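You operate a simulated robot arm through the tools that you are given. There is no shell and no other tool.

Carry out the task below with a simulated robot arm. There is one attempt and no reset: what you move stays moved.

Task
Set the crusher gap on the 6 mm slip gauge.
Fine: slide the gauge into the slot, wind the handwheel in till the block bears on it, then stand the gauge back in its stand.

The check looks at the end state, three seconds after you hand in, the way a careful person would. Anything else that was tipped, shoved, dropped, spilled or broken makes it a failure.

Robot
A 7-joint arm with a four-finger gripper, fixed in place. Base frame: the origin is at the foot of the arm, x ahead of it, y to its left, z up; the work surface is at about z = 0.85. Units: m, rad, N and s.
Its first joint turns from -1.204 to 3.002 rad. Payload 3.67 kg.
Tool frame: the origin (TCP) lies between the finger pads and is the grasp point; the fingertips stand 0.028 m ahead of it; z points along the fingers, y is the line along which they close. The gripper opens to 0.112 m. The gripper's body begins 0.073 m behind the TCP.
Orientation is that of the tool frame in the base frame, as a unit quaternion [w, x, y, z]. With the fingers straight down and closing along the base's y, the tool's x points along the base's -x, its y along +y and its z along -z.

Tools
- The arm moves only by the tool servo_tool. Its argument "increments" is a list of rows, each a list of 7 numbers: the shift along the tool's x, y, z in m, then the turn, a rotation vector about the tool's x, y, z in rad, then the closure in counts, from 0 (fully open) to 255 (shut). In form: [[tx, ty, tz, ax, ay, az, fingers], ...]. A call has 1 to 20 rows; each row is the pose to reach, as a shift and turn from the pose commanded when the call began, along the tool's axes at that moment. Each row takes 0.2 s and may step no farther than 0.05 m and 0.15 rad from the row before; otherwise, or with a gripper value out of range, the whole call is refused. A pose out of reach is approached as far as the arm can. The call stops where the force on the tool passes 40 N (or 10 N more than at its start, if that is more) or the arm is blocked; 0.2 s more then pass. Each finger halts on what it meets, pressing with about 32 N; the grip force reading is that of the motor and also rises with nothing between the fingers. The clock runs only during rows and for 0.2 s after the last one: add rows that repeat a pose to give the fingers time. The reply holds the time, the measured pose of the TCP, the force on the tool along the base axes, the opening and the grip force, in the units named above and with some noise, with the torque about the TCP (base axes, N m) and any sound that the robot's microphone picked up.
- Cameras (640 x 400 px; columns grow to the right, rows downward): "scene" is fixed at [0.0498, 0.5017, 1.7636]; the picture's right is [-0.80, -0.60, 0.00], its down [-0.28, 0.37, -0.89] and it looks along [0.53, -0.71, -0.46] (base axes); focal length 371 px, centre (320, 200). "wrist" rides on the gripper at [0.06, -0.018, -0.104] in the tool frame; the picture's right is [0.29, 0.96, 0.00], its down [-0.80, 0.24, -0.55] and it looks along [-0.53, 0.16, 0.83] (tool axes); focal length 234 px, centre (320, 200). There is no depth. A picture from a camera that has moved, and an enlarged one, comes with that camera's place and axes in the base frame and with its lens.
- snapshot(camera): a new picture of that camera. It takes no simulated time.
- raise_lower(by): slides the trunk up (or, below 0, down) by that many m; the arm rides with it, the base frame stays. It gives what a move gives, with no picture.
- enlarge(camera, box): a new picture of the part [left, top, right, bottom] of that camera's present view, enlarged. It takes no simulated time.
- close_job(): hands the job in; it is judged then, once.

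Nothing tells you positions but the pictures and the camera data. Unless the task says otherwise, let go and move clear before handing in.

The tools are called as a command line: name --pt "numbers of a row" for each row, then --argument value for the rest, lists and objects as JSON in quotes. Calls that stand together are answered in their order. servo_tool: Moves the arm, as the interface text tells. Its arguments: {"type":"object","properties":{"increments":{"type":"array"}},"required":["increments"]} The other tools are called the same way: raise_lower (by) slides the trunk up or down; snapshot (camera) takes a picture; enlarge (camera, box) takes an enlarged picture of a part of a camera's view; close_job () hands the job in.

At the start:

```text
time: 0.0
tool_pos: [0.5415, -0.4035, 1.3018]
orientation: [0.001, 0.0, 1.0, 0.0]
ft_force: [-0.1, -0.1, -0.7]
ft_torque: [0.01, 0.0, -0.03]
width: 0.112
finger_force: 0.2
trunk travel left (down, up): [-0.725, 0.115]
```

scene: 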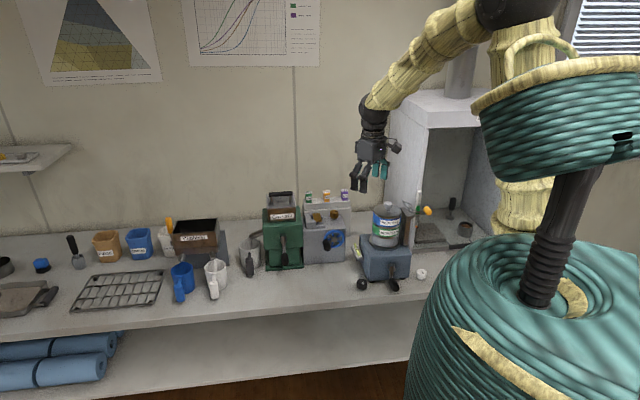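
wrist: 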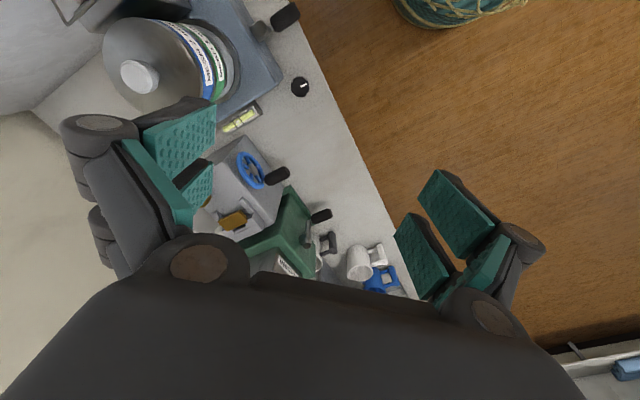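

I see a bench with several machines: a green crusher-like unit, a grey unit with a blue handwheel, and a mill with a bottle. I'll enlarge the views to identify the crusher, its slot, the gauge and stand before moving.

enlarge --camera "scene" --box '[230, 170, 370, 290]'

enlarge --camera "scene" --box '[340, 170, 480, 300]'

enlarge --camera "wrist" --box '[180, 80, 340, 280]'

enlarge --camera "scene" --box '[50, 200, 250, 320]'

```text
3.33 times, centred on (300, 230) of scene
camera zoom: at [0.0498, 0.5017, 1.7636], right [-0.8, -0.6, 0.0], down [-0.28, 0.37, -0.89], along [0.53, -0.71, -0.46], focal length 1237 px, centre (387, 100)
```

zoom: 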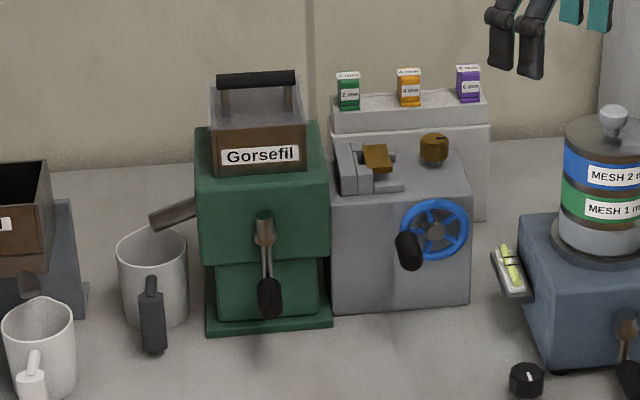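

```text
3.08 times, centred on (410, 235) of scene
camera zoom: at [0.0498, 0.5017, 1.7636], right [-0.8, -0.6, 0.0], down [-0.28, 0.37, -0.89], along [0.53, -0.71, -0.46], focal length 1142 px, centre (43, 92)
```

zoom: 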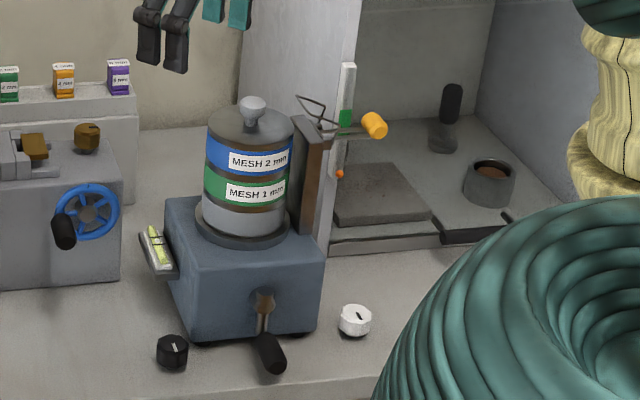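

```text
2.00 times, centred on (260, 180) of wrist
camera zoom: at [0.4825, -0.4234, 1.4056], right [-0.29, 0.96, 0.0], down [0.8, 0.24, 0.56], along [0.53, 0.16, -0.83], focal length 468 px, centre (440, 240)
```

zoom: 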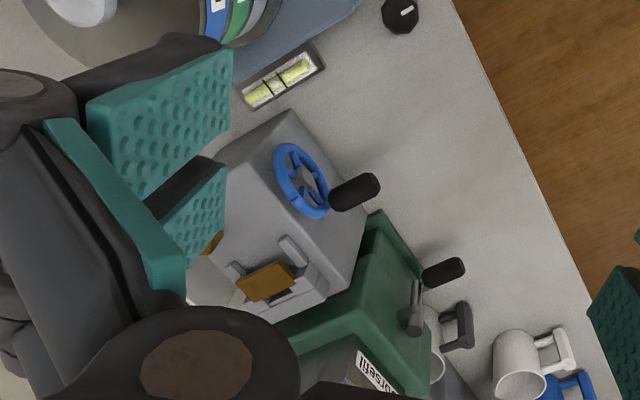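

```text
3.20 times, centred on (150, 260) of scene
camera zoom: at [0.0498, 0.5017, 1.7636], right [-0.8, -0.6, 0.0], down [-0.28, 0.37, -0.89], along [0.53, -0.71, -0.46], focal length 1187 px, centre (864, 8)
```

zoom: 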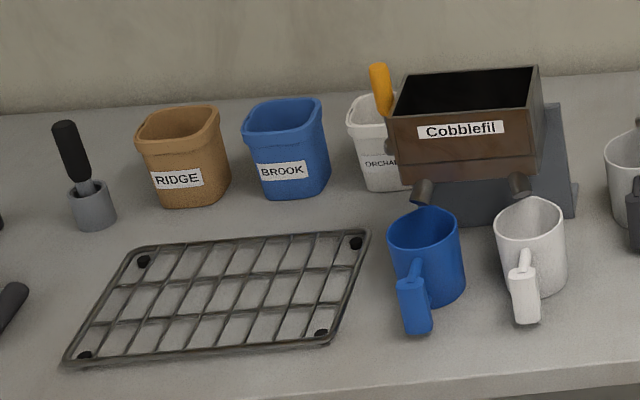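

The grey unit with the blue handwheel is the gap setter. Behind it a rack holds three coloured gauges. I'll zoom in more to read labels and see the slot.

enlarge --camera "scene" --box '[300, 183, 356, 218]'

enlarge --camera "scene" --box '[298, 203, 358, 268]'

enlarge --camera "wrist" --box '[220, 130, 300, 240]'

```text
11.43 times, centred on (328, 200) of scene
camera zoom: at [0.0498, 0.5017, 1.7636], right [-0.8, -0.6, 0.0], down [-0.28, 0.37, -0.89], along [0.53, -0.71, -0.46], focal length 4240 px, centre (229, 194)
```

zoom: 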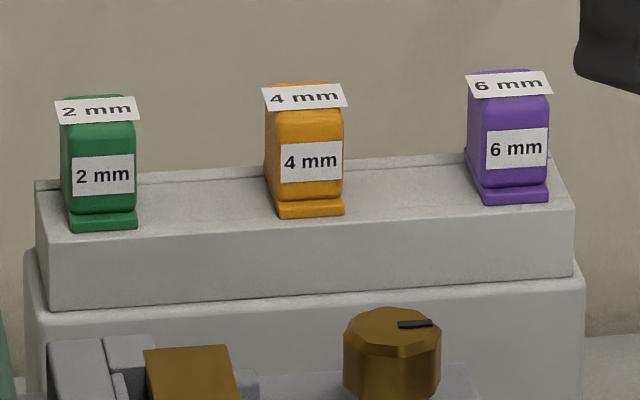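

```text
6.15 times, centred on (328, 236) of scene
camera zoom: at [0.0498, 0.5017, 1.7636], right [-0.8, -0.6, 0.0], down [-0.28, 0.37, -0.89], along [0.53, -0.71, -0.46], focal length 2283 px, centre (271, -18)
```

zoom: 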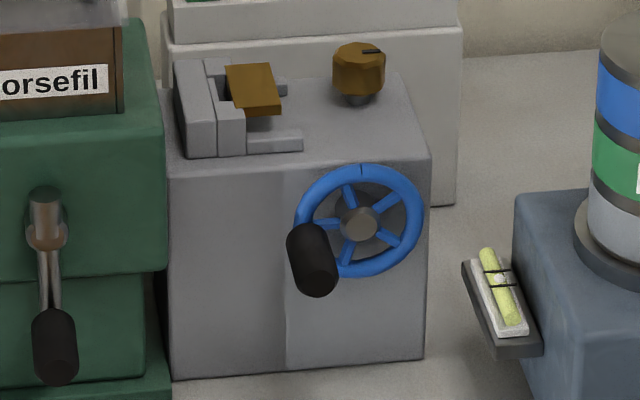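

```text
3.64 times, centred on (260, 185) of wrist
camera zoom: at [0.4825, -0.4234, 1.4056], right [-0.29, 0.96, 0.0], down [0.8, 0.24, 0.56], along [0.53, 0.16, -0.83], focal length 852 px, centre (538, 254)
```

zoom: 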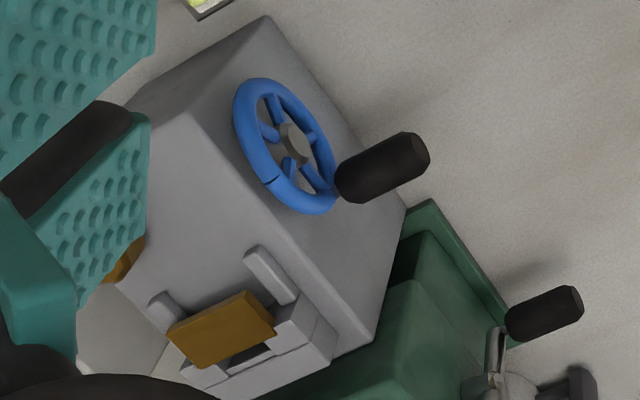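

The gap setter stands rotated ~45° near (0.78, -0.50), with its top at z≈1.01, and the 6 mm (purple) gauge is on the rack behind it. I'll turn the wrist to face it and look from above.

servo_tool --pt "-0.02 0.005 0 0 0 0.13 0" --pt "-0.04 0.01 0 0 0 0.26 0" --pt "-0.06 0.015 0 0 0 0.39 0" --pt "-0.08 0.02 0 0 0 0.52 0" --pt "-0.1 0.025 0 0 0 0.65 0" --pt "-0.1235 0.0295 0 0 0 0.79 0" --pt "-0.1235 0.0295 0 0 0 0.79 0"

snapshot --camera "wrist"

```text
time: 1.6
tool_pos: [0.6648, -0.3741, 1.3026]
orientation: [0.001, 0.385, 0.923, 0.001]
ft_force: [-0.1, -0.3, 0.3]
ft_torque: [0.04, -0.05, 0.0]
width: 0.1119
finger_force: 0.0
trunk travel left (down, up): [-0.725, 0.115]
```

```text
taken
camera wrist: at [0.6096, -0.3464, 1.4062], right [0.48, 0.88, 0.0], down [0.73, -0.4, 0.56], along [0.49, -0.26, -0.83], focal length 234 px, centre (320, 200)
```

wrist: 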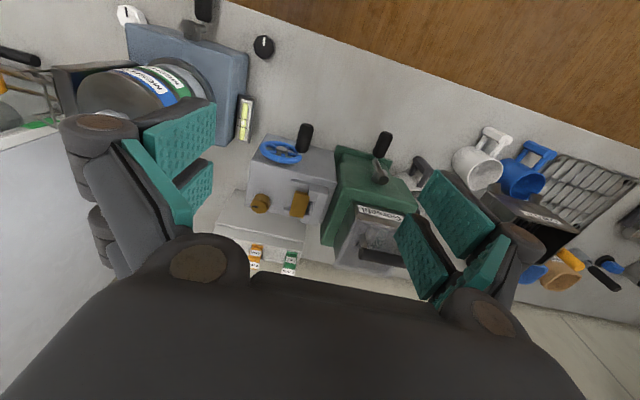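

The crusher is now upright-down in view in the wrist camera, between the fingers. Zooming to see the jaws and gauges.

enlarge --camera "wrist" --box '[210, 110, 350, 280]'

enlarge --camera "wrist" --box '[240, 170, 340, 230]'

```text
2.35 times, centred on (280, 195) of wrist
camera zoom: at [0.6096, -0.3464, 1.4062], right [0.48, 0.88, 0.0], down [0.73, -0.4, 0.56], along [0.49, -0.26, -0.83], focal length 551 px, centre (414, 212)
```

zoom: 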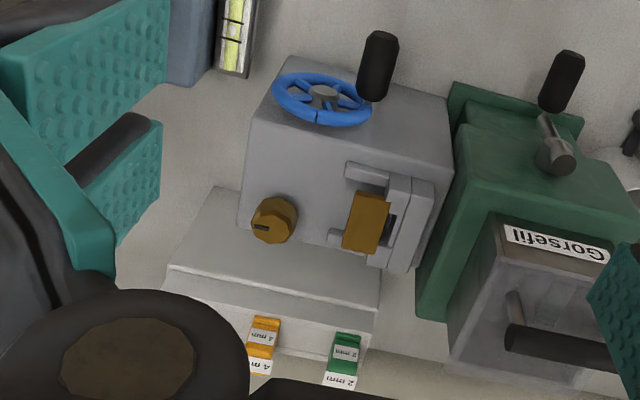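

```text
6.40 times, centred on (290, 200) of wrist
camera zoom: at [0.6096, -0.3464, 1.4062], right [0.48, 0.88, 0.0], down [0.73, -0.4, 0.56], along [0.49, -0.26, -0.83], focal length 1499 px, centre (512, 200)
```

zoom: 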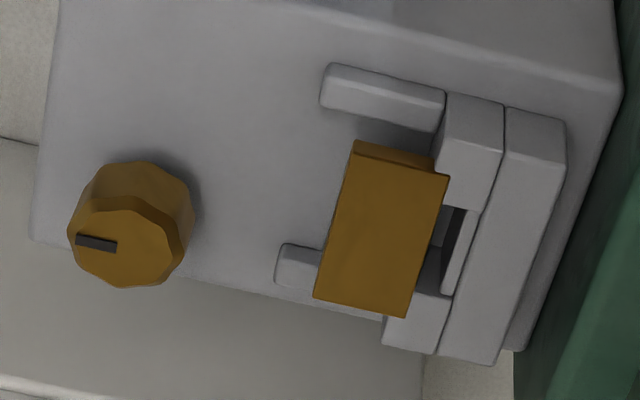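

I can see the fixed U-shaped jaw, brass block and slot near (0.84, -0.49), and the gauges behind. I'll tilt the tool outward to view the rack and crusher from the front.

servo_tool --pt "0 0 0 0 -0.14 0 0" --pt "0 0 0 0 -0.28 0 0" --pt "0 0 0 0 -0.42 0 0" --pt "0 0 0 0 -0.55 0 0" --pt "0 0 0 0 -0.55 0 0"

snapshot --camera "wrist"

snapshot --camera "scene"

```text
time: 2.8
tool_pos: [0.6632, -0.3855, 1.2909]
orientation: [0.241, 0.381, 0.888, -0.091]
ft_force: [0.3, -0.1, -0.1]
ft_torque: [-0.01, -0.02, -0.03]
width: 0.1121
finger_force: 0.0
trunk travel left (down, up): [-0.725, 0.115]
```

```text
taken
camera wrist: at [0.5778, -0.3245, 1.3517], right [0.52, 0.85, -0.12], down [0.45, -0.15, 0.88], along [0.73, -0.51, -0.46], focal length 234 px, centre (320, 200)
```

wrist: 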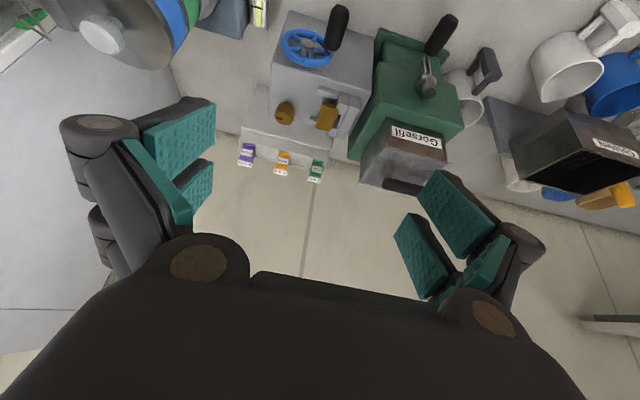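

```text
taken
```

scene: 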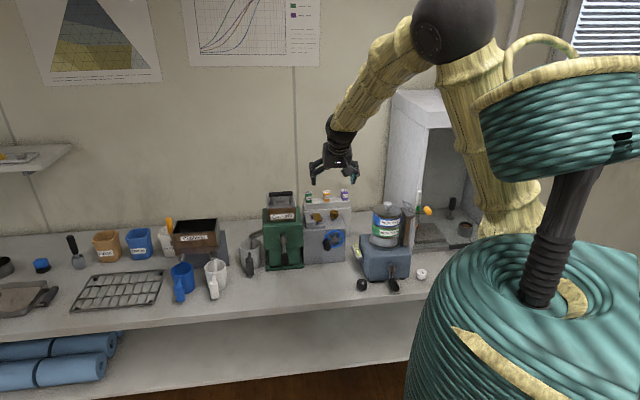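

All three gauges are visible now; I'll zoom in on them and on the jaw.

enlarge --camera "wrist" --box '[225, 115, 345, 190]'

enlarge --camera "wrist" --box '[260, 0, 360, 140]'

servo_tool --pt "0 0 0 0 0 0 0" --pt "0 0 0 0 0 0 0"

```text
5.33 times, centred on (285, 152) of wrist
camera zoom: at [0.5778, -0.3245, 1.3517], right [0.52, 0.85, -0.12], down [0.45, -0.15, 0.88], along [0.73, -0.51, -0.46], focal length 1249 px, centre (507, 453)
```

zoom: 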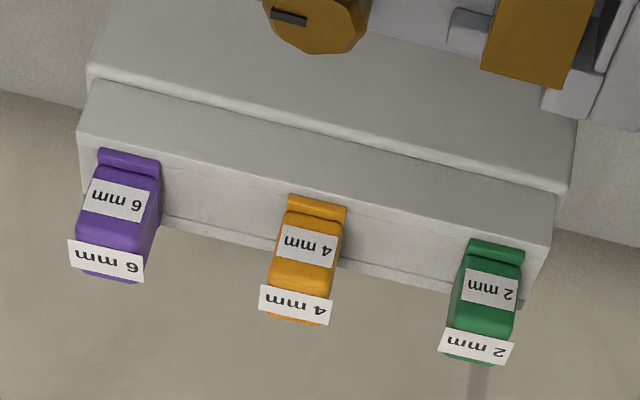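

```text
2.86 times, centred on (310, 70) of wrist
camera zoom: at [0.5778, -0.3245, 1.3517], right [0.52, 0.85, -0.12], down [0.45, -0.15, 0.88], along [0.73, -0.51, -0.46], focal length 669 px, centre (349, 571)
```

zoom: 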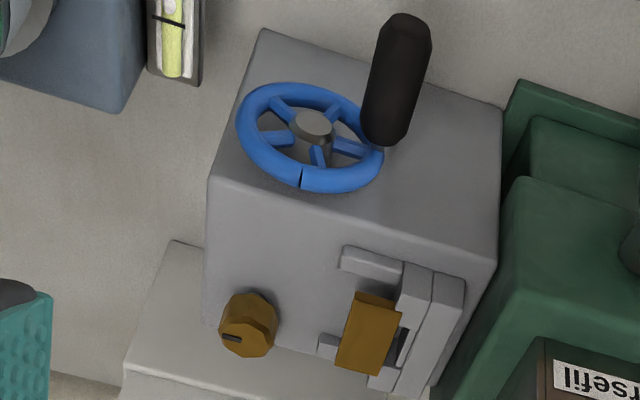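

```text
time: 3.4
tool_pos: [0.6636, -0.383, 1.2931]
orientation: [0.243, 0.38, 0.888, -0.09]
ft_force: [0.2, 0.1, 0.1]
ft_torque: [0.01, -0.03, -0.03]
width: 0.112
finger_force: 0.1
trunk travel left (down, up): [-0.725, 0.115]
```

The arm doesn't quite reach that tilt (near a wrist singularity), and the gauges lie about 1.13 m out, so I'll need an outward tilt with a lower trunk. First I bring the tool back upright and higher, then turn the wrist 180° so the camera sits on top.

servo_tool --pt "0.008 0 -0.034 0 0.14 0 0" --pt "0.016 0 -0.068 0 0.28 0 0" --pt "0.025 0 -0.1 0 0.42 0 0" --pt "0.033 0 -0.1376 0 0.55 0 0" --pt "0.033 0 -0.1376 0 0.55 0 0"

servo_tool --pt "0 0 0 0 0 -0.15 0" --pt "0 0 0 0 0 -0.3 0" --pt "0 0 0 0 0 -0.45 0" --pt "0 0 0 0 0 -0.6 0" --pt "0 0 0 0 0 -0.75 0" --pt "0 0 0 0 0 -0.9 0" --pt "0 0 0 0 0 -1.05 0" --pt "0 0 0 0 0 -1.2 0" --pt "0 0 0 0 0 -1.35 0" --pt "0 0 0 0 0 -1.5 0" --pt "0 0 0 0 0 -1.65 0" --pt "0 0 0 0 0 -1.65 0"

servo_tool --pt "0 0 0 0 0 -0.15 0" --pt "0 0 0 0 0 -0.3 0" --pt "0 0 0 0 0 -0.45 0" --pt "0 0 0 0 0 -0.6 0" --pt "0 0 0 0 0 -0.75 0" --pt "0 0 0 0 0 -0.9 0" --pt "0 0 0 0 0 -1.05 0" --pt "0 0 0 0 0 -1.2 0" --pt "0 0 0 0 0 -1.35 0" --pt "0 0 0 0 0 -1.4916 0" --pt "0 0 0 0 0 -1.4916 0"

snapshot --camera "scene"

snapshot --camera "wrist"

```text
time: 4.6
tool_pos: [0.5947, -0.31, 1.3941]
orientation: [-0.008, 0.386, 0.922, 0.009]
ft_force: [0.7, -0.4, -0.3]
ft_torque: [0.04, -0.01, -0.01]
width: 0.112
finger_force: 0.0
trunk travel left (down, up): [-0.725, 0.115]
```

```text
time: 7.2
tool_pos: [0.5963, -0.307, 1.3962]
orientation: [0.001, -0.416, 0.909, 0.009]
ft_force: [0.2, -0.2, 0.4]
ft_torque: [0.01, 0.03, 0.0]
width: 0.1121
finger_force: 0.0
trunk travel left (down, up): [-0.725, 0.115]
```

```text
time: 9.6
tool_pos: [0.5958, -0.3062, 1.3965]
orientation: [-0.005, 0.923, -0.385, -0.006]
ft_force: [-0.2, 0.5, -0.1]
ft_torque: [0.01, 0.01, 0.04]
width: 0.112
finger_force: 0.0
trunk travel left (down, up): [-0.725, 0.115]
```

```text
taken
```

scene: 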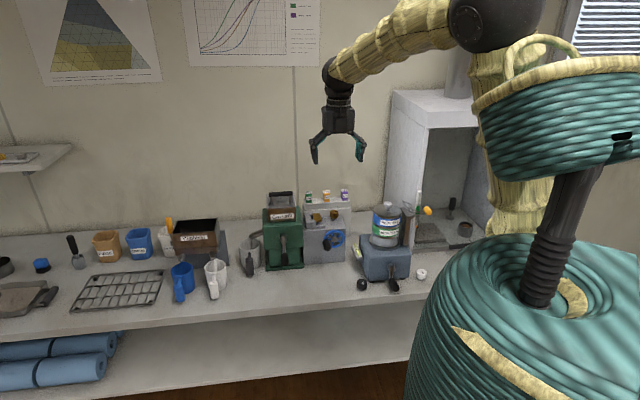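

```text
taken
camera wrist: at [0.6516, -0.3388, 1.5003], right [-0.48, -0.88, -0.01], down [-0.73, 0.39, 0.56], along [-0.49, 0.28, -0.83], focal length 234 px, centre (320, 200)
```

wrist: 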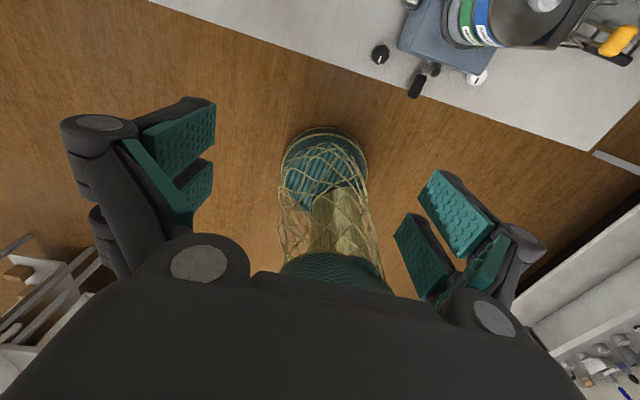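

The wrist flipped fine. Now I lower the trunk 0.25 m; the gripper is in front of the crusher with clear space below.

raise_lower --by -0.25

snapshot --camera "scene"

```text
time: 12.2
tool_pos: [0.5943, -0.3052, 1.1478]
orientation: [-0.004, 0.922, -0.386, -0.005]
ft_force: [0.0, -0.2, 0.2]
ft_torque: [0.0, -0.01, -0.02]
width: 0.1119
finger_force: 0.1
trunk travel left (down, up): [-0.475, 0.365]
```

```text
taken
```

scene: 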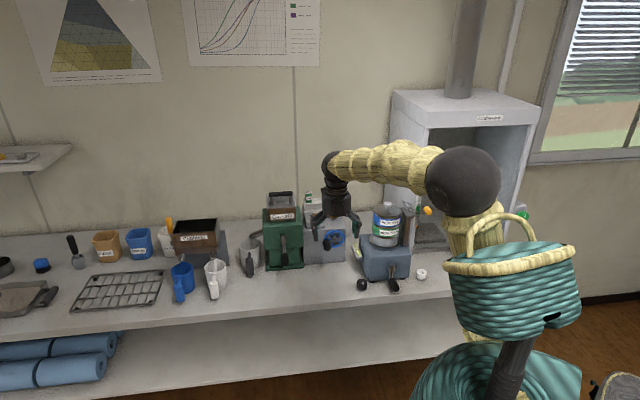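

The arm is now at a better height. I'll rise 0.1 m, then move out over the crusher while tilting outward 0.6 rad for an overhead look.

servo_tool --pt "0 0 -0.05 0 0 0 0" --pt "0 0 -0.1 0 0 0 0" --pt "0.04 -0.004 -0.1 0 0.1 0 0" --pt "0.08 -0.008 -0.1 0 0.2 0 0" --pt "0.12 -0.012 -0.1 0 0.3 0 0" --pt "0.16 -0.016 -0.1 0 0.4 0 0" --pt "0.2 -0.02 -0.1 0 0.5 0 0" --pt "0.24 -0.023 -0.1 0 0.6 0 0" --pt "0.24 -0.023 -0.1 0 0.6 0 0"

snapshot --camera "scene"

snapshot --camera "wrist"

```text
time: 14.2
tool_pos: [0.78, -0.4562, 1.2536]
orientation: [0.114, 0.881, -0.368, 0.275]
ft_force: [1.5, 0.5, -0.3]
ft_torque: [-0.04, 0.02, 0.0]
width: 0.1122
finger_force: 0.1
trunk travel left (down, up): [-0.475, 0.365]
```

```text
taken
```

scene: 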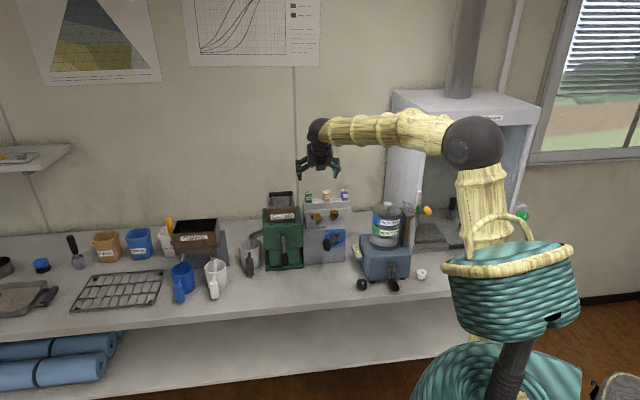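

```text
taken
camera wrist: at [0.7867, -0.4385, 1.3731], right [-0.51, -0.84, 0.16], down [-0.85, 0.52, 0.0], along [-0.09, -0.14, -0.99], focal length 234 px, centre (320, 200)
```

wrist: 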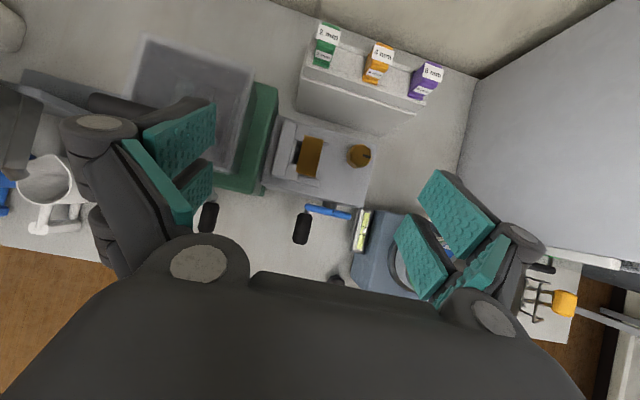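

Great overhead view: the gauges at the rear of the rack, the jaw, the wheel and handle. Zooming to get accurate positions.

enlarge --camera "wrist" --box '[280, 10, 460, 130]'

enlarge --camera "wrist" --box '[250, 110, 390, 200]'

enlarge --camera "wrist" --box '[270, 170, 390, 270]'

```text
3.33 times, centred on (370, 70) of wrist
camera zoom: at [0.7867, -0.4385, 1.3731], right [-0.51, -0.84, 0.16], down [-0.85, 0.52, 0.0], along [-0.09, -0.14, -0.99], focal length 781 px, centre (153, 633)
```

zoom: 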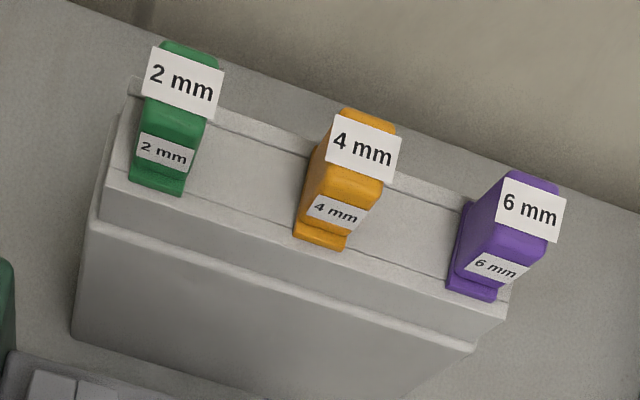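

```text
4.44 times, centred on (320, 155) of wrist
camera zoom: at [0.7867, -0.4385, 1.3731], right [-0.51, -0.84, 0.16], down [-0.85, 0.52, 0.0], along [-0.09, -0.14, -0.99], focal length 1041 px, centre (320, 400)
```

zoom: 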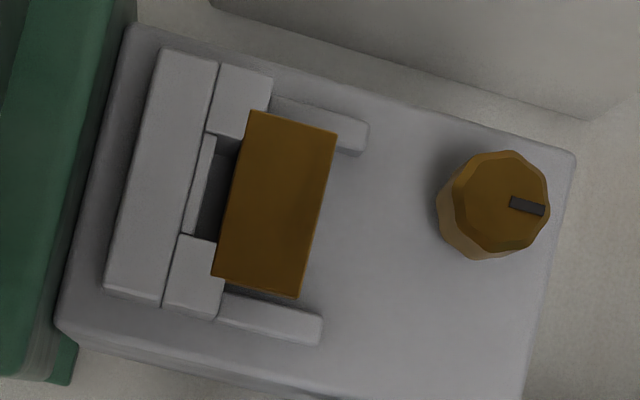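

```text
4.00 times, centred on (330, 220) of wrist
camera zoom: at [0.7867, -0.4385, 1.3731], right [-0.51, -0.84, 0.16], down [-0.85, 0.52, 0.0], along [-0.09, -0.14, -0.99], focal length 937 px, centre (280, 120)
```

zoom: 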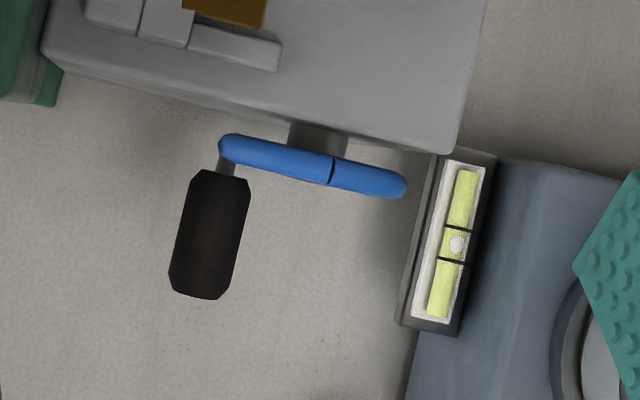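

I have approximate positions: 6 mm gauge handle near (0.83, -0.72, z 1.01–1.06), slot near (0.84, -0.49). I'll zoom tighter on the jaw to understand slot and block heights.

enlarge --camera "scene" --box '[311, 208, 351, 233]'

enlarge --camera "wrist" --box '[265, 115, 335, 185]'

enlarge --camera "scene" --box '[336, 183, 356, 205]'

```text
16.00 times, centred on (331, 220) of scene
camera zoom: at [0.0498, 0.5017, 1.7636], right [-0.8, -0.6, 0.0], down [-0.28, 0.37, -0.89], along [0.53, -0.71, -0.46], focal length 5936 px, centre (144, -128)
```

zoom: 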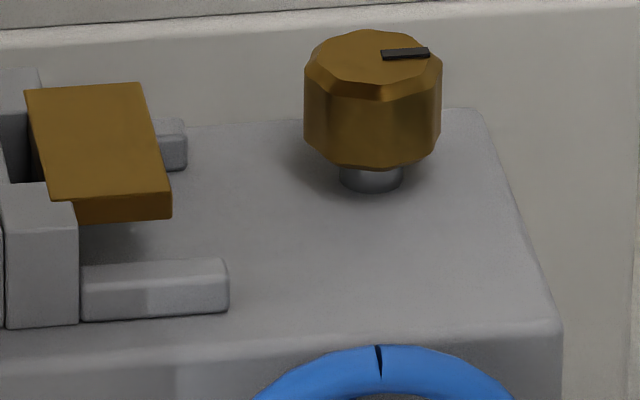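

```text
5.71 times, centred on (300, 150) of wrist
camera zoom: at [0.7867, -0.4385, 1.3731], right [-0.51, -0.84, 0.16], down [-0.85, 0.52, 0.0], along [-0.09, -0.14, -0.99], focal length 1338 px, centre (434, 486)
```

zoom: 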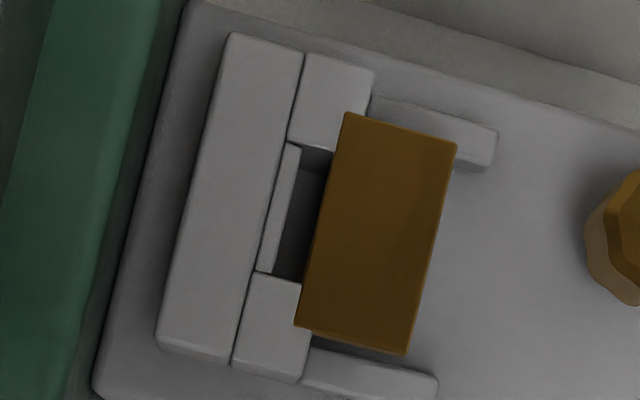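

```text
16.00 times, centred on (346, 194) of scene
camera zoom: at [0.0498, 0.5017, 1.7636], right [-0.8, -0.6, 0.0], down [-0.28, 0.37, -0.89], along [0.53, -0.71, -0.46], focal length 5936 px, centre (-96, 296)
```

zoom: 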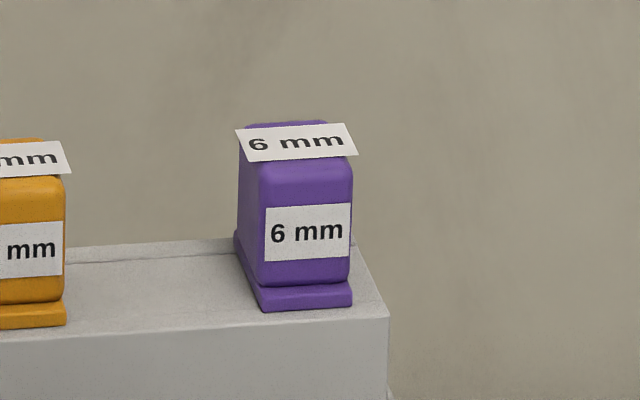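

Block and lugs top out near z≈1.027. I'll move closer above the slot with the fingers partly closed (to stay clear of the green machine's hopper) for a precise look.

servo_tool --pt "0 0 0 0 0 0 130" --pt "-0.011 -0.004 0.047 0 0 0 130" --pt "-0.022 -0.008 0.093 0 0 0 130" --pt "-0.0332 -0.0116 0.14 0 0 0 130" --pt "-0.0332 -0.0116 0.14 0 0 0 130"

snapshot --camera "wrist"

snapshot --camera "scene"

```text
time: 15.4
tool_pos: [0.8239, -0.4851, 1.1204]
orientation: [0.114, 0.881, -0.369, 0.274]
ft_force: [-1.0, -0.8, 0.5]
ft_torque: [-0.07, 0.02, -0.02]
width: 0.055
finger_force: 0.0
trunk travel left (down, up): [-0.475, 0.365]
```

```text
taken
camera wrist: at [0.83, -0.4672, 1.2395], right [-0.51, -0.84, 0.16], down [-0.85, 0.52, 0.0], along [-0.09, -0.14, -0.99], focal length 234 px, centre (320, 200)
```

wrist: 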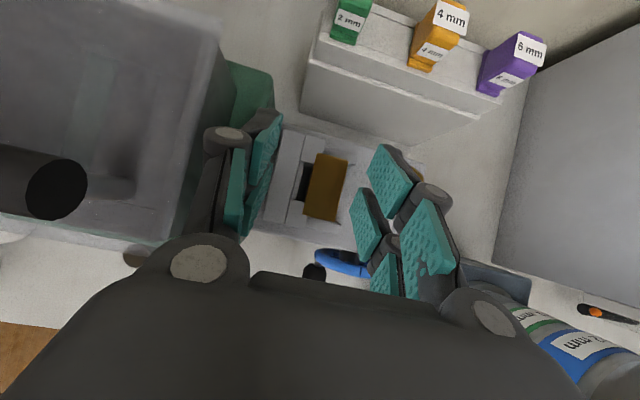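

```text
taken
```

scene: 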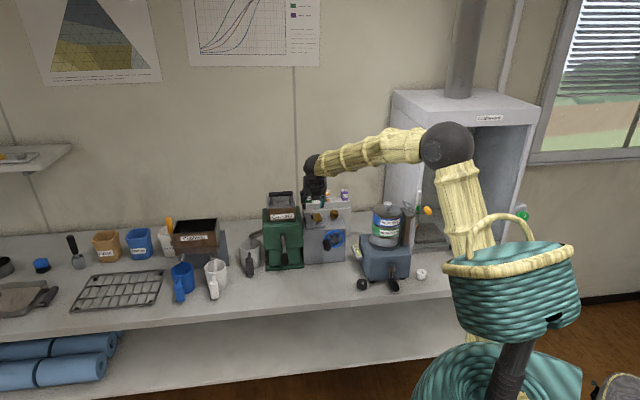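

The hopper of the green machine is close on the left, so I need to keep the gripper narrow here. Zooming on the slot.

enlarge --camera "wrist" --box '[250, 110, 370, 240]'

enlarge --camera "wrist" --box '[280, 140, 350, 220]'

enlarge --camera "wrist" --box '[300, 0, 560, 150]'

enlarge --camera "scene" --box '[255, 150, 375, 280]'

```text
3.08 times, centred on (310, 175) of wrist
camera zoom: at [0.83, -0.4672, 1.2395], right [-0.51, -0.84, 0.16], down [-0.85, 0.52, 0.0], along [-0.09, -0.14, -0.99], focal length 720 px, centre (351, 277)
```

zoom: 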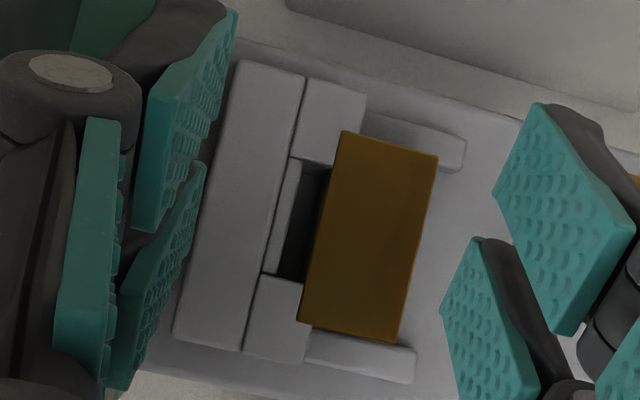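

```text
5.00 times, centred on (315, 180) of wrist
camera zoom: at [0.83, -0.4672, 1.2395], right [-0.51, -0.84, 0.16], down [-0.85, 0.52, 0.0], along [-0.09, -0.14, -0.99], focal length 1171 px, centre (345, 300)
```

zoom: 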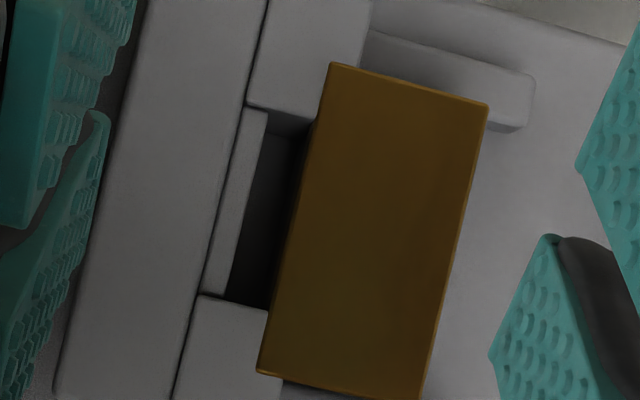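

```text
2.46 times, centred on (430, 75) of wrist
camera zoom: at [0.83, -0.4672, 1.2395], right [-0.51, -0.84, 0.16], down [-0.85, 0.52, 0.0], along [-0.09, -0.14, -0.99], focal length 576 px, centre (49, 508)
```

zoom: 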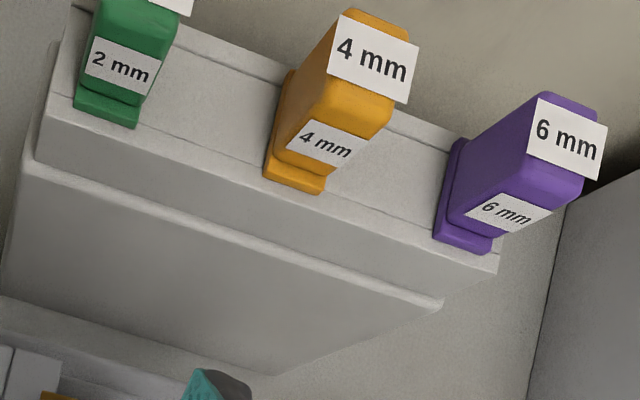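

```text
3.08 times, centred on (315, 215) of scene
camera zoom: at [0.0498, 0.5017, 1.7636], right [-0.8, -0.6, 0.0], down [-0.28, 0.37, -0.89], along [0.53, -0.71, -0.46], focal length 1142 px, centre (335, 154)
```

zoom: 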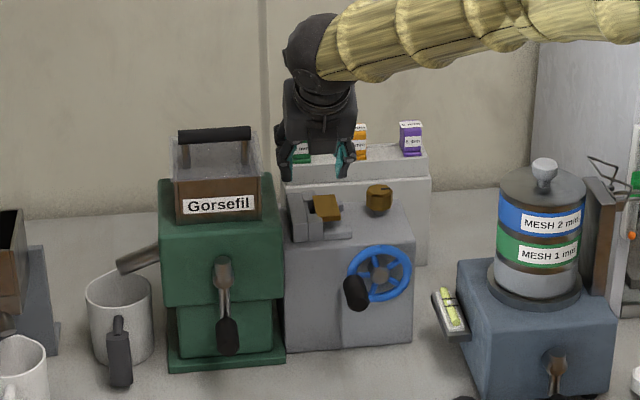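

The slot measures roughly 36 mm long by about 8–9 mm wide now. Next I'll rise and move over to above the purple 6 mm gauge, fingers about 55 mm open, staying well above everything.

servo_tool --pt "0.017 0 -0.0245 0 0 0 130" --pt "0.034 0 -0.049 0 0 0 130" --pt "0.0573 0.0272 -0.0329 0 0 0 130" --pt "0.0807 0.0543 -0.0168 0 0 0 130" --pt "0.104 0.0815 -0.0006 0 0 0 130" --pt "0.1273 0.1087 0.0155 0 0 0 130" --pt "0.1507 0.1358 0.0316 0 0 0 130" --pt "0.174 0.163 0.0477 0 0 0 130" --pt "0.174 0.163 0.0477 0 0 0 130"

snapshot --camera "wrist"

snapshot --camera "scene"

```text
time: 17.4
tool_pos: [0.8302, -0.7216, 1.1787]
orientation: [0.114, 0.881, -0.367, 0.275]
ft_force: [1.1, 0.5, 0.6]
ft_torque: [-0.01, 0.03, -0.02]
width: 0.055
finger_force: 0.1
trunk travel left (down, up): [-0.475, 0.365]
```

```text
taken
camera wrist: at [0.8363, -0.7032, 1.2989], right [-0.51, -0.84, 0.16], down [-0.85, 0.52, 0.01], along [-0.09, -0.14, -0.99], focal length 234 px, centre (320, 200)
```

wrist: 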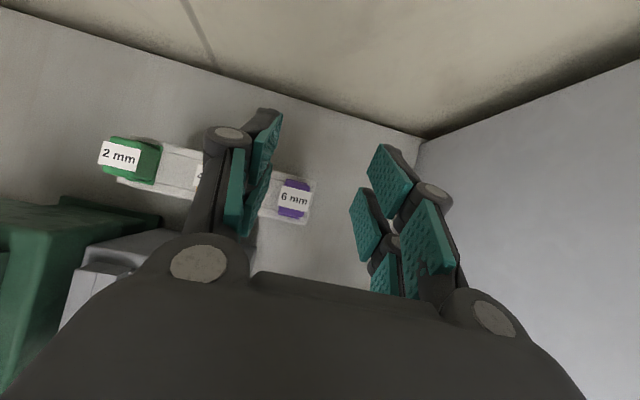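

```text
taken
```

scene: 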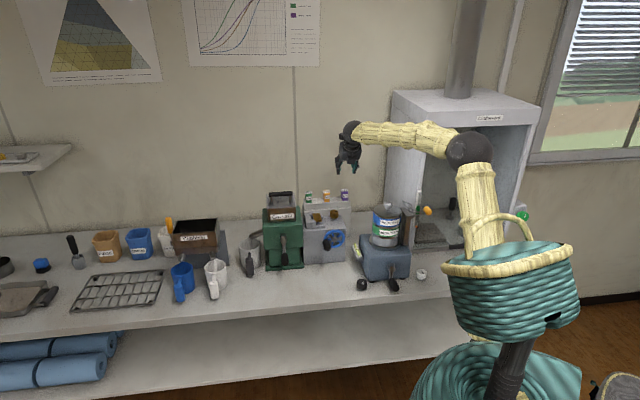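

The reach is fine here. Zooming on the 6 mm gauge for alignment.

enlarge --camera "wrist" --box '[240, 140, 360, 240]'

```text
4.00 times, centred on (300, 190) of wrist
camera zoom: at [0.8363, -0.7032, 1.2989], right [-0.51, -0.84, 0.16], down [-0.85, 0.52, 0.01], along [-0.09, -0.14, -0.99], focal length 937 px, centre (400, 240)
```

zoom: 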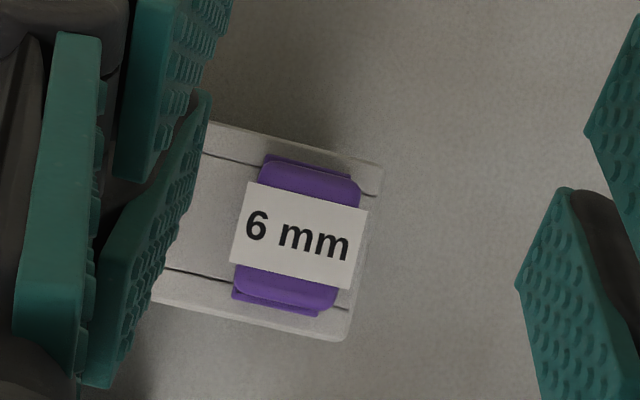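

Gauge top centre is at about (0.829, -0.715), its body 26 × 32 mm, turned ~2° from my tool. I'll correct the yaw and offset, and descend partway to just above it.

servo_tool --pt "-0.0047 -0.0042 -0.0032 0.0199 0 -0.0288 130" --pt "-0.0218 -0.0042 0.0215 0.0199 0 -0.0288 130" --pt "-0.0388 -0.0042 0.0462 0.0199 0 -0.0288 130" --pt "-0.0559 -0.0042 0.0709 0.0199 0 -0.0288 130" --pt "-0.0559 -0.0042 0.0709 0.0199 0 -0.0288 130"

snapshot --camera "wrist"

enlarge --camera "wrist" --box '[220, 100, 420, 260]'

enlarge --camera "scene" --box '[310, 150, 390, 220]'

```text
time: 18.6
tool_pos: [0.8275, -0.7166, 1.0861]
orientation: [0.11, 0.887, -0.353, 0.276]
ft_force: [-0.3, 0.7, 0.5]
ft_torque: [0.01, 0.0, 0.0]
width: 0.0547
finger_force: 0.0
trunk travel left (down, up): [-0.475, 0.365]
```

```text
taken
camera wrist: at [0.8335, -0.6969, 1.2069], right [-0.48, -0.86, 0.16], down [-0.87, 0.49, 0.01], along [-0.08, -0.14, -0.99], focal length 234 px, centre (320, 200)
```

wrist: 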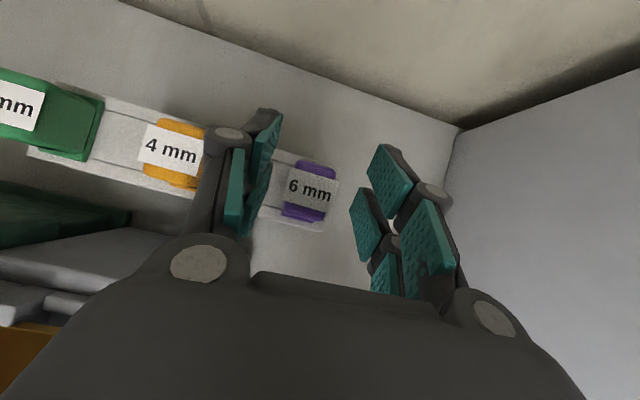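

```text
2.50 times, centred on (320, 180) of wrist
camera zoom: at [0.8335, -0.6969, 1.2069], right [-0.48, -0.86, 0.16], down [-0.87, 0.49, 0.01], along [-0.08, -0.14, -0.99], focal length 585 px, centre (320, 250)
```

zoom: 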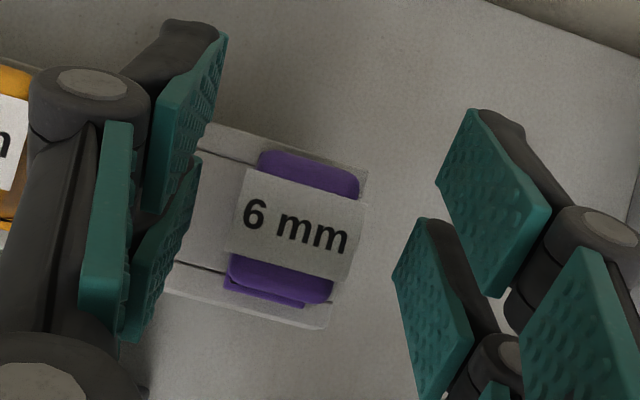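

```text
5.71 times, centred on (350, 185) of scene
camera zoom: at [0.0498, 0.5017, 1.7636], right [-0.8, -0.6, 0.0], down [-0.28, 0.37, -0.89], along [0.53, -0.71, -0.46], focal length 2120 px, centre (149, 286)
```

zoom: 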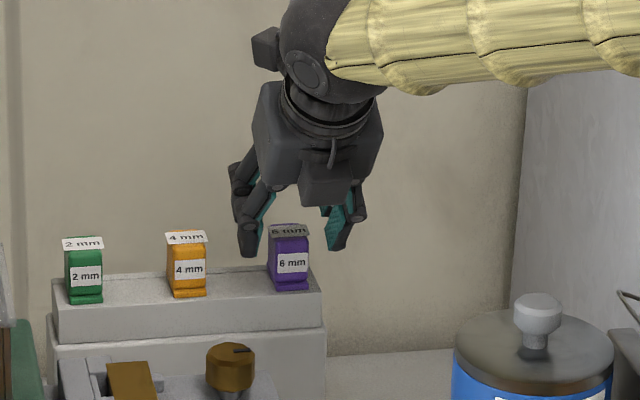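

Alignment looks right: descending vertically brings the gauge to the grasp point. Descending 40 mm now, still open.

servo_tool --pt "-0.0114 0 0.0165 0 0 0 130" --pt "-0.0227 0 0.0329 0 0 0 130" --pt "-0.0227 0 0.0329 0 0 0 130"

enlarge --camera "wrist" --box '[220, 100, 420, 260]'

enlarge --camera "scene" --box '[320, 165, 370, 215]'

```text
time: 19.2
tool_pos: [0.8321, -0.7143, 1.0622]
orientation: [0.107, 0.886, -0.35, 0.286]
ft_force: [0.4, 4.3, 12.2]
ft_torque: [0.43, -0.2, 0.07]
width: 0.0594
finger_force: 3.0
trunk travel left (down, up): [-0.475, 0.365]
stopped in row 3: the force on the tool passed its limit at 47 N (the readings are from after the stop); the commanded pose is now the measured one
```

```text
2.50 times, centred on (320, 180) of wrist
camera zoom: at [0.8353, -0.6949, 1.1817], right [-0.48, -0.86, 0.16], down [-0.87, 0.49, -0.01], along [-0.07, -0.14, -0.99], focal length 585 px, centre (320, 250)
```

zoom: 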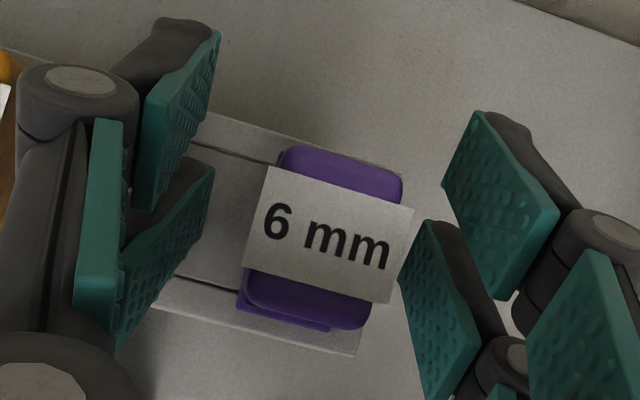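

```text
8.00 times, centred on (345, 190) of scene
camera zoom: at [0.0498, 0.5017, 1.7636], right [-0.8, -0.6, 0.0], down [-0.28, 0.37, -0.89], along [0.53, -0.71, -0.46], focal length 2968 px, centre (120, 280)
```

zoom: 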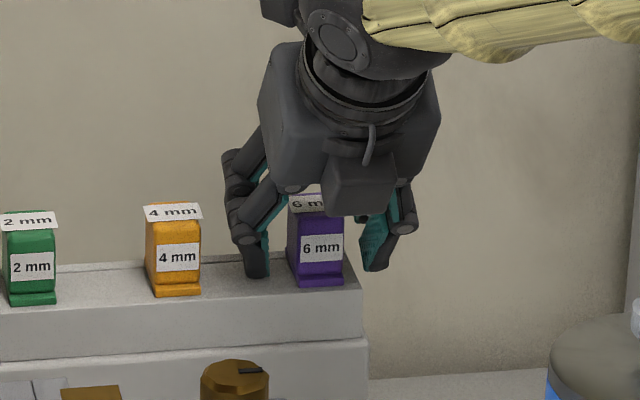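

The fingertips touched the rack top (they reach further ahead than expected), but nothing appears moved. I'll back up 7 mm and then close on the gauge's body, which is between the pads.

servo_tool --pt "0.0041 0 -0.0057 0 0 0 130" --pt "0.0041 0 -0.0057 0 0 0 130"

enlarge --camera "scene" --box '[320, 165, 370, 215]'

enlarge --camera "wrist" --box '[220, 100, 420, 260]'

```text
time: 19.8
tool_pos: [0.8307, -0.7162, 1.0653]
orientation: [0.108, 0.886, -0.351, 0.283]
ft_force: [-0.5, -0.5, 0.1]
ft_torque: [-0.01, 0.04, -0.02]
width: 0.055
finger_force: 0.0
trunk travel left (down, up): [-0.475, 0.365]
```

```text
8.00 times, centred on (345, 190) of scene
camera zoom: at [0.0498, 0.5017, 1.7636], right [-0.8, -0.6, 0.0], down [-0.28, 0.37, -0.89], along [0.53, -0.71, -0.46], focal length 2968 px, centre (120, 280)
```

zoom: 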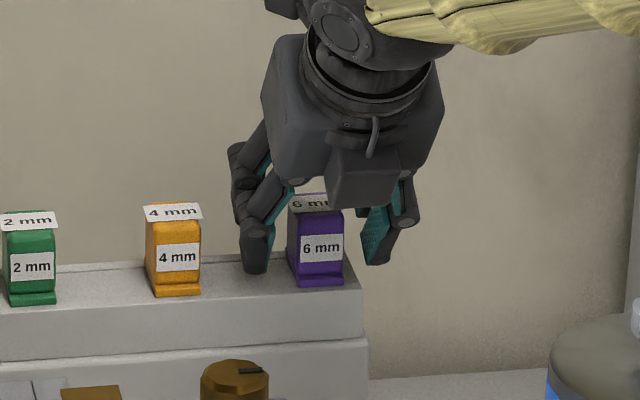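

```text
2.50 times, centred on (320, 180) of wrist
camera zoom: at [0.8347, -0.6969, 1.1853], right [-0.48, -0.86, 0.16], down [-0.87, 0.49, -0.01], along [-0.07, -0.14, -0.99], focal length 585 px, centre (320, 250)
```

zoom: 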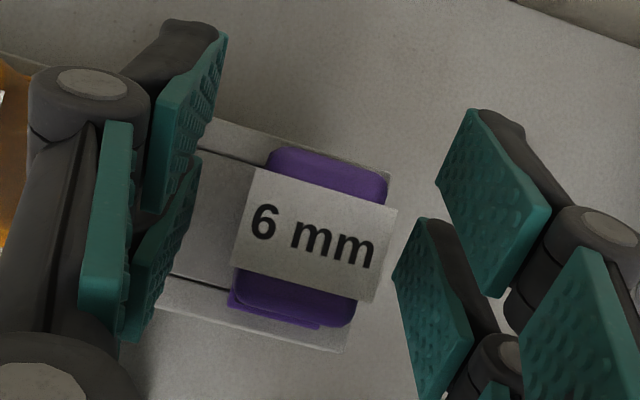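

Free of contact now. Closing gradually on the gauge.

servo_tool --pt "0 0 0 0 0 0 160" --pt "0 0 0 0 0 0 190" --pt "0 0 0 0 0 0 190"

enlarge --camera "wrist" --box '[220, 100, 420, 260]'

enlarge --camera "scene" --box '[320, 165, 370, 215]'

```text
time: 20.6
tool_pos: [0.8303, -0.7156, 1.0657]
orientation: [0.108, 0.886, -0.352, 0.283]
ft_force: [0.6, 0.0, 0.9]
ft_torque: [0.0, 0.0, -0.03]
width: 0.0283
finger_force: 0.1
trunk travel left (down, up): [-0.475, 0.365]
```

```text
2.50 times, centred on (320, 180) of wrist
camera zoom: at [0.8349, -0.697, 1.1855], right [-0.48, -0.86, 0.16], down [-0.87, 0.49, -0.01], along [-0.07, -0.14, -0.99], focal length 585 px, centre (320, 250)
```

zoom: 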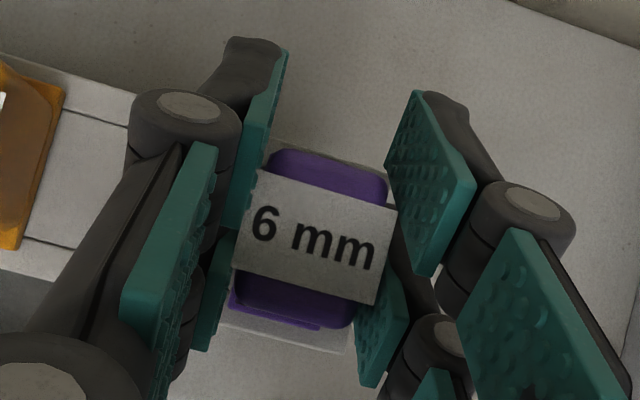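

```text
8.00 times, centred on (345, 190) of scene
camera zoom: at [0.0498, 0.5017, 1.7636], right [-0.8, -0.6, 0.0], down [-0.28, 0.37, -0.89], along [0.53, -0.71, -0.46], focal length 2968 px, centre (120, 280)
```

zoom: 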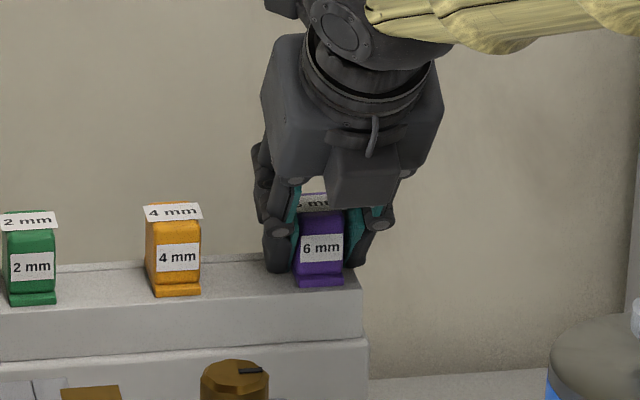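

The pads straddle the gauge evenly. Closing fully.

servo_tool --pt "0 0 0 0 0 0 210" --pt "0 0 0 0 0 0 235" --pt "0 0 0 0 0 0 255" --pt "0 0 0 0 0 0 255"

enlarge --camera "wrist" --box '[220, 100, 420, 260]'

```text
time: 21.6
tool_pos: [0.831, -0.716, 1.066]
orientation: [0.107, 0.886, -0.351, 0.283]
ft_force: [-0.3, -0.3, 0.1]
ft_torque: [-0.01, -0.01, -0.03]
width: 0.0253
finger_force: 31.9
trunk travel left (down, up): [-0.475, 0.365]
```

```text
2.50 times, centred on (320, 180) of wrist
camera zoom: at [0.835, -0.697, 1.1855], right [-0.48, -0.86, 0.16], down [-0.87, 0.49, -0.01], along [-0.07, -0.14, -0.99], focal length 585 px, centre (320, 250)
```

zoom: 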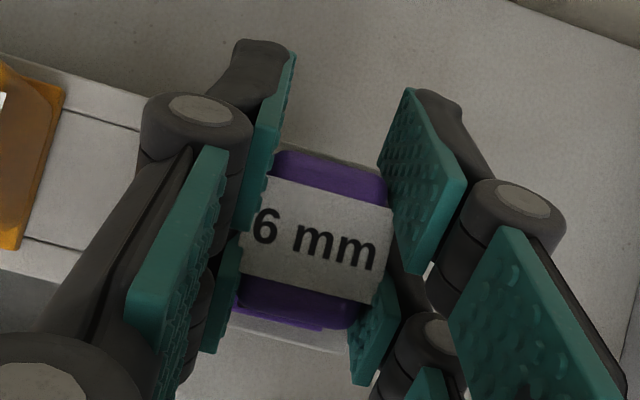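

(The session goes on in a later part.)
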